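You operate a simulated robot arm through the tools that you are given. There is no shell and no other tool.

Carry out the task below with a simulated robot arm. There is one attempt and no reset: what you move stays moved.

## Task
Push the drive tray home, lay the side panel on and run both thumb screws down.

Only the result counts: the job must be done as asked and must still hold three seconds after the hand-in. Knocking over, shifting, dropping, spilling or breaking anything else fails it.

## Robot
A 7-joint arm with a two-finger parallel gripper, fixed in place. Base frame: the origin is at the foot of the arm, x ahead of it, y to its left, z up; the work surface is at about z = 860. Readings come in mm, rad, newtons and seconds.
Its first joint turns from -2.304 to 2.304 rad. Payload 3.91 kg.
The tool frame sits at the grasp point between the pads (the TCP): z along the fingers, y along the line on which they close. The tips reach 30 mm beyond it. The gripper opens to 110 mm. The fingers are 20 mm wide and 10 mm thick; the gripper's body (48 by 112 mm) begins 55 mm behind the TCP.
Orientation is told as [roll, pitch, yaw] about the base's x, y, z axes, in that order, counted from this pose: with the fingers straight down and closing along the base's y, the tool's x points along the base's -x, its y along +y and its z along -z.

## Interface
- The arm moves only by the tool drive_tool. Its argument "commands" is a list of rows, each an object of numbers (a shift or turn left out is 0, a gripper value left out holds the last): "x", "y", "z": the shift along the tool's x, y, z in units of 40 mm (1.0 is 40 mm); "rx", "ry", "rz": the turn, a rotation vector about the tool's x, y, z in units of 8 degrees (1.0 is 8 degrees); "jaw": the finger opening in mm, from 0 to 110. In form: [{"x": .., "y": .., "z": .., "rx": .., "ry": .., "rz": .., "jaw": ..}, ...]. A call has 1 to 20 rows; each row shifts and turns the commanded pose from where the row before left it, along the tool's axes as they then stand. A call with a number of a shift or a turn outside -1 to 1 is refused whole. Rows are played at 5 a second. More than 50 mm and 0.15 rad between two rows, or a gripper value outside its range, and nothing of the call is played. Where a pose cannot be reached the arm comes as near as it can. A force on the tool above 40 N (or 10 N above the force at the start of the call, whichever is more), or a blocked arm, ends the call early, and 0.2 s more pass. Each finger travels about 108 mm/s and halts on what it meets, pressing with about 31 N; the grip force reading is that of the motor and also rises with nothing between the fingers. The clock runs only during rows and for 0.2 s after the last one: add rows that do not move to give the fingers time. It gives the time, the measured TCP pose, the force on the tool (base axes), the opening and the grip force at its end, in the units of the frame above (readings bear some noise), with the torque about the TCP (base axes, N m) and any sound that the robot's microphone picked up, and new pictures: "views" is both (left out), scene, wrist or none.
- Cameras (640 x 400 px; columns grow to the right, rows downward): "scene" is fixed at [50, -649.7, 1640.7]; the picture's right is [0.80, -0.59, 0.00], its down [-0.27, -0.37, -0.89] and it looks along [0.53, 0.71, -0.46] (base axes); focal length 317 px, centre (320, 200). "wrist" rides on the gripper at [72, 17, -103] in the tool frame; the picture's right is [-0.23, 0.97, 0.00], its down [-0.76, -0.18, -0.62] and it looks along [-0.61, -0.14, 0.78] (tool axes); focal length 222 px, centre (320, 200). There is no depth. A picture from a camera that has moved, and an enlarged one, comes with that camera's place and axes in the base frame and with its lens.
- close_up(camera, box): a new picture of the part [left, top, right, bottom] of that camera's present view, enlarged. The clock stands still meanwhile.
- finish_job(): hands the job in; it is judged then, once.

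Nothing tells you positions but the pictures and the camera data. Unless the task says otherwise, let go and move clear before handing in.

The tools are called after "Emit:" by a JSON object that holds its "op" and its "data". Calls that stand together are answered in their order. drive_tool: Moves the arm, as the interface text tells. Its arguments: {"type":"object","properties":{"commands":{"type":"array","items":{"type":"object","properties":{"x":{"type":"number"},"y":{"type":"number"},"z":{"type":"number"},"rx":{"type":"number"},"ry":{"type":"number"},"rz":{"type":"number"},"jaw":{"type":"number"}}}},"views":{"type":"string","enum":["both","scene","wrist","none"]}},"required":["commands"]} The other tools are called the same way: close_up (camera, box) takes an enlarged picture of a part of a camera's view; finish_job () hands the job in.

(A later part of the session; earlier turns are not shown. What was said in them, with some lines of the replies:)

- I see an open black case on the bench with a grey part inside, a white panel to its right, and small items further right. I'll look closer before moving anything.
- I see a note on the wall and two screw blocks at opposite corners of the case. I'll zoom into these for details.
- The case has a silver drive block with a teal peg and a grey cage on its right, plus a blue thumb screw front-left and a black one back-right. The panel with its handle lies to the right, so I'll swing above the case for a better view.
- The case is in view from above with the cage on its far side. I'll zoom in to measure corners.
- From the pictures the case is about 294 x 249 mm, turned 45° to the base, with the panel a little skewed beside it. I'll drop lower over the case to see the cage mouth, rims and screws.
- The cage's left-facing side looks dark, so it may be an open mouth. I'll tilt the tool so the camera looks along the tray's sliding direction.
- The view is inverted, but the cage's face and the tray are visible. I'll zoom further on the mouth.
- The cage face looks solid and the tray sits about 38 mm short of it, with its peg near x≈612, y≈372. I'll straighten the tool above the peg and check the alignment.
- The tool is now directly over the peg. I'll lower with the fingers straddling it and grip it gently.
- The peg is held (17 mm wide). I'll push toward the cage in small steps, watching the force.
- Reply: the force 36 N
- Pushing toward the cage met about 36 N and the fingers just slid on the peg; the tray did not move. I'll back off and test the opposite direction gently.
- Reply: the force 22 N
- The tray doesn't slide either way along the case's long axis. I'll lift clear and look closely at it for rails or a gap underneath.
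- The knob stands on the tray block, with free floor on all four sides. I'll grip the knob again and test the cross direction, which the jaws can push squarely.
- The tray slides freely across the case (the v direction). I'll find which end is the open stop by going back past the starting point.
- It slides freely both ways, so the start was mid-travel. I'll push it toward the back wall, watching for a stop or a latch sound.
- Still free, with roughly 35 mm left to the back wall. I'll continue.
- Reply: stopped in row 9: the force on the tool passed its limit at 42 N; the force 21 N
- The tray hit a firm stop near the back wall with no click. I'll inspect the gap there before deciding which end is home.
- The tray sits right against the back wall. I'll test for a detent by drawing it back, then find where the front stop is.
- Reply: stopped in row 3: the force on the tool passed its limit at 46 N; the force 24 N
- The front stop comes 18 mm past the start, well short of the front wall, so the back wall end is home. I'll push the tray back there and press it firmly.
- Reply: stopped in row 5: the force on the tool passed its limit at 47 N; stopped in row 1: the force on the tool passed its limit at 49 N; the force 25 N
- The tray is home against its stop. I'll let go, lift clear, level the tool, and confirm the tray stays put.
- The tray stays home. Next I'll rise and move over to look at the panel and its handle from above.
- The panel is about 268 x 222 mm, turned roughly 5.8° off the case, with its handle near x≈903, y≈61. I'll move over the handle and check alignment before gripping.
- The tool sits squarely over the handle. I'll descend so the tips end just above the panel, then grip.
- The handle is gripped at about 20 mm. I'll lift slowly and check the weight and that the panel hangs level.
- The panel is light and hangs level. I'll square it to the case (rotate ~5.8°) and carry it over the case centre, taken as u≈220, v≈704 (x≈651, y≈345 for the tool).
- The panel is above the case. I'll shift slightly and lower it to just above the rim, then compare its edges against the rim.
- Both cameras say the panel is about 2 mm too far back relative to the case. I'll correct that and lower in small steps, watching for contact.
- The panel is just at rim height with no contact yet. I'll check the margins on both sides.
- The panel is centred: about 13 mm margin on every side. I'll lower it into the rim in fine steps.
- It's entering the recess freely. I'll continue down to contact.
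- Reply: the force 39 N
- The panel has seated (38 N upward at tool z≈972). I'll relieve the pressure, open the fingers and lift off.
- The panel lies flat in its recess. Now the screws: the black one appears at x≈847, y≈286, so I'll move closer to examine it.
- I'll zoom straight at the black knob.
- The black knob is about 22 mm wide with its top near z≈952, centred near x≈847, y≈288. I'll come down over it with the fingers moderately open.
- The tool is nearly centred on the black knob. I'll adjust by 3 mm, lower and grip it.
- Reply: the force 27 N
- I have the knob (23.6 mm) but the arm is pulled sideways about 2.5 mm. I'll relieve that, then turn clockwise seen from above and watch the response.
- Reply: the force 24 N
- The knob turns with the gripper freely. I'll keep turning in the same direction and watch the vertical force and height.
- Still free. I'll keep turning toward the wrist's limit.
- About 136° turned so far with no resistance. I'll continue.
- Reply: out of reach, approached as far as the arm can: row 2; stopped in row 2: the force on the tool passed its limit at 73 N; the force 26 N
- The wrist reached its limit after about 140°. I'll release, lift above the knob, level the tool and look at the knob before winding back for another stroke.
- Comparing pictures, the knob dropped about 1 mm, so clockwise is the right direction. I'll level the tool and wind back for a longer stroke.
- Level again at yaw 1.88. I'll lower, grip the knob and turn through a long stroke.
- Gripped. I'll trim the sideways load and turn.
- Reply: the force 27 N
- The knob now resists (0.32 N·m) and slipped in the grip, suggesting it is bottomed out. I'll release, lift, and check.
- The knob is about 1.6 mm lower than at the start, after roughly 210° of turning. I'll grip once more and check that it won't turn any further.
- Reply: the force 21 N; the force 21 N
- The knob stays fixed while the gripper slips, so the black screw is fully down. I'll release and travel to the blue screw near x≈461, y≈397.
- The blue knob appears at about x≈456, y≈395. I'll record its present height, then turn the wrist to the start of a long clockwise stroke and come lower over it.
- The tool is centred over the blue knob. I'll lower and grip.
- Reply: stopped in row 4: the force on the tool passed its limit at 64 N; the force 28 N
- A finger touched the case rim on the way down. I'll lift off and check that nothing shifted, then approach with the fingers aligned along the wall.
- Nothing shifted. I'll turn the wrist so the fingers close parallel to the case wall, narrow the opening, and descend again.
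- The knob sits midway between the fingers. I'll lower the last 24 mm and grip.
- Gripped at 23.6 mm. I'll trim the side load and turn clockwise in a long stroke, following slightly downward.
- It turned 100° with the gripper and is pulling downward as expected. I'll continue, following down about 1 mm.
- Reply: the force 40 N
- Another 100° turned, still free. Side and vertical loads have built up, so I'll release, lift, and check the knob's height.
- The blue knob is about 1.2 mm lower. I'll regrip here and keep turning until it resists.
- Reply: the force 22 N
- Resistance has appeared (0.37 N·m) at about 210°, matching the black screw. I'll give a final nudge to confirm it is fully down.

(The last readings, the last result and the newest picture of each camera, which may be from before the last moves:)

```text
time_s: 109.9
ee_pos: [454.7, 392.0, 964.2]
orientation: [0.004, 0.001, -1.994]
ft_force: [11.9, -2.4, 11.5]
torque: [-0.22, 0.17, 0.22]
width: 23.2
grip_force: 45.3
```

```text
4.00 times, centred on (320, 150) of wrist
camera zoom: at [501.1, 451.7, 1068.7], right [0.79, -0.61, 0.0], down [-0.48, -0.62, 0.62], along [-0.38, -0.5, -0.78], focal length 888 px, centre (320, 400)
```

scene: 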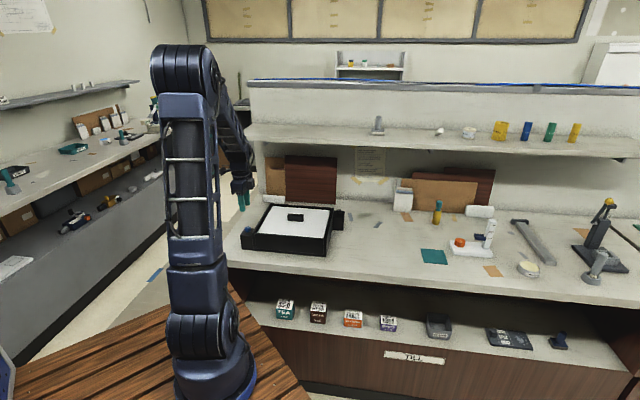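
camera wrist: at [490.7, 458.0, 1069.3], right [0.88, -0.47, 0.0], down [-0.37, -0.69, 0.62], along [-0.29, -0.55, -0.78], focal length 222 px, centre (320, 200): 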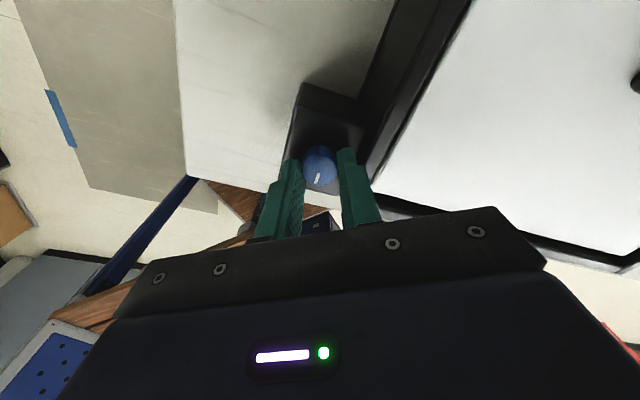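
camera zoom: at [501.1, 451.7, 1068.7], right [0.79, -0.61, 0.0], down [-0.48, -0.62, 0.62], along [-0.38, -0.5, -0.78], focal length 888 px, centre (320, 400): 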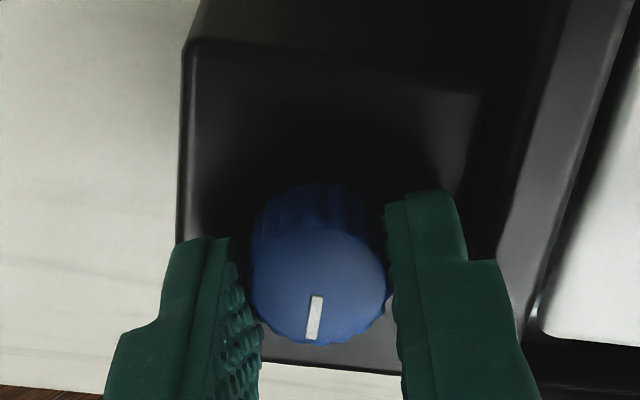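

The blue knob no longer turns: both screws are down. I'll release, lift and move clear, then check the whole scene.

Emit:
{"op": "drive_tool", "data": {"commands": [{"jaw": 35}, {}, {"z": -0.6}, {"z": -0.9}, {"z": -0.9}, {"z": -0.9}, {"z": -0.9, "jaw": 60}, {}, {}]}}

Emit:
{"op": "close_up", "data": {"camera": "scene", "box": [235, 185, 355, 260]}}

Emit:
{"op": "close_up", "data": {"camera": "scene", "box": [236, 218, 260, 234]}}

Emit:
{"op": "close_up", "data": {"camera": "scene", "box": [328, 204, 352, 220]}}

```text
time_s: 111.9
ee_pos: [456.7, 389.7, 1133.9]
orientation: [0.002, -0.001, -1.993]
ft_force: [0.7, -0.3, -0.2]
torque: [0.0, 0.04, 0.01]
width: 60.1
grip_force: 0.0
camera wrist: at [501.7, 449.3, 1237.6], right [0.79, -0.61, 0.0], down [-0.48, -0.62, 0.62], along [-0.38, -0.5, -0.78], focal length 222 px, centre (320, 200)
```

scene: 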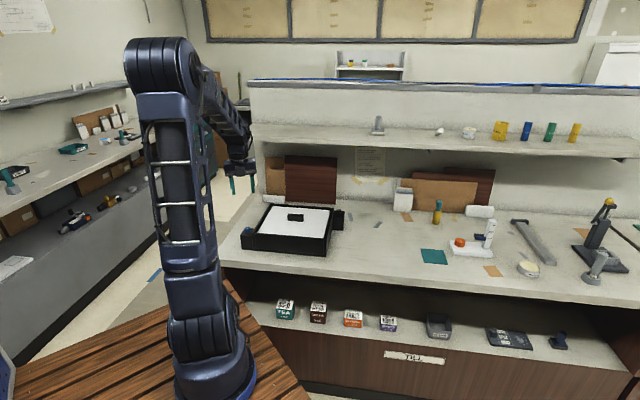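
wrist: 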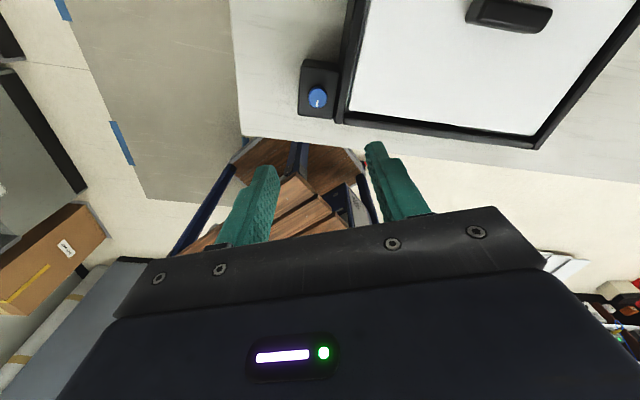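

```text
5.33 times, centred on (295, 222) of scene
camera zoom: at [50.0, -649.7, 1640.7], right [0.8, -0.59, 0.0], down [-0.27, -0.37, -0.89], along [0.53, 0.71, -0.46], focal length 1690 px, centre (453, 80)
```

zoom: 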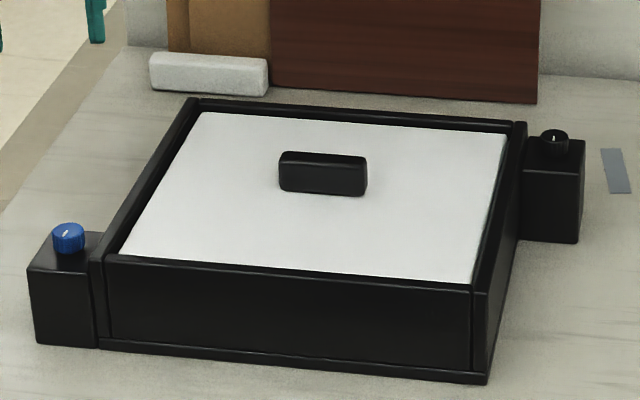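

```text
16.00 times, centred on (248, 226) of scene
camera zoom: at [50.0, -649.7, 1640.7], right [0.8, -0.59, 0.0], down [-0.27, -0.37, -0.89], along [0.53, 0.71, -0.46], focal length 5068 px, centre (1472, -216)
```

zoom: 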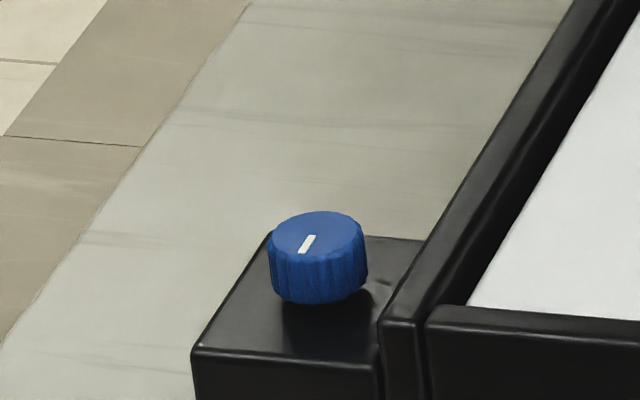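

```text
16.00 times, centred on (340, 212) of scene
camera zoom: at [50.0, -649.7, 1640.7], right [0.8, -0.59, 0.0], down [-0.27, -0.37, -0.89], along [0.53, 0.71, -0.46], focal length 5068 px, centre (0, 8)
```

zoom: 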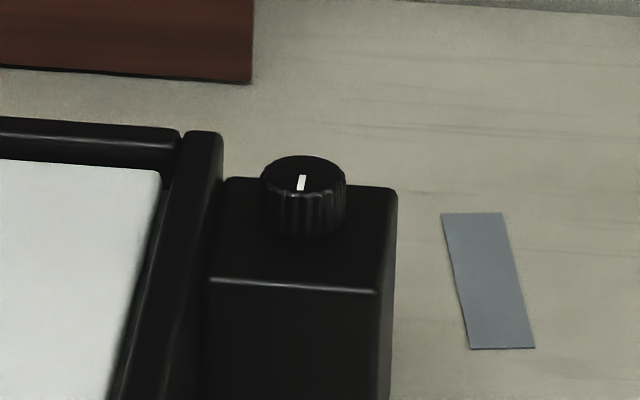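

Everything looks right. The tray is at its stop, the panel lies flat in its recess, both screws have been turned to their stops, nothing else has moved, and the arm is clear. I'm handing the job in.

Emit:
{"op": "finish_job", "data": {}}

```text
The job is handed in.
```

The job is handed in: the tray is pushed home, the side panel is on, and both thumb screws are run down. I don't have the judge's result.

- **Drive tray:** It slides across the case, and I pushed it against its stop at the back wall. There was no click. I took the back as home because the front stop comes well short of the front wall. It stayed put when I let go.
- **Side panel:** It dropped into the recess without touching the rim and looks flat and even in the last pictures.
- **Thumb screws:** The black and the blue screw each turned about 210° clockwise before stopping. Both sit lower than at the start, the black by about 1.6 mm and the blue by just over 1 mm. When I tried each again, it would not turn further.

While I was lowering onto the blue screw, a finger hit the case rim at about 64 N. The pictures taken right after showed nothing had shifted. The gripper is open and raised clear.
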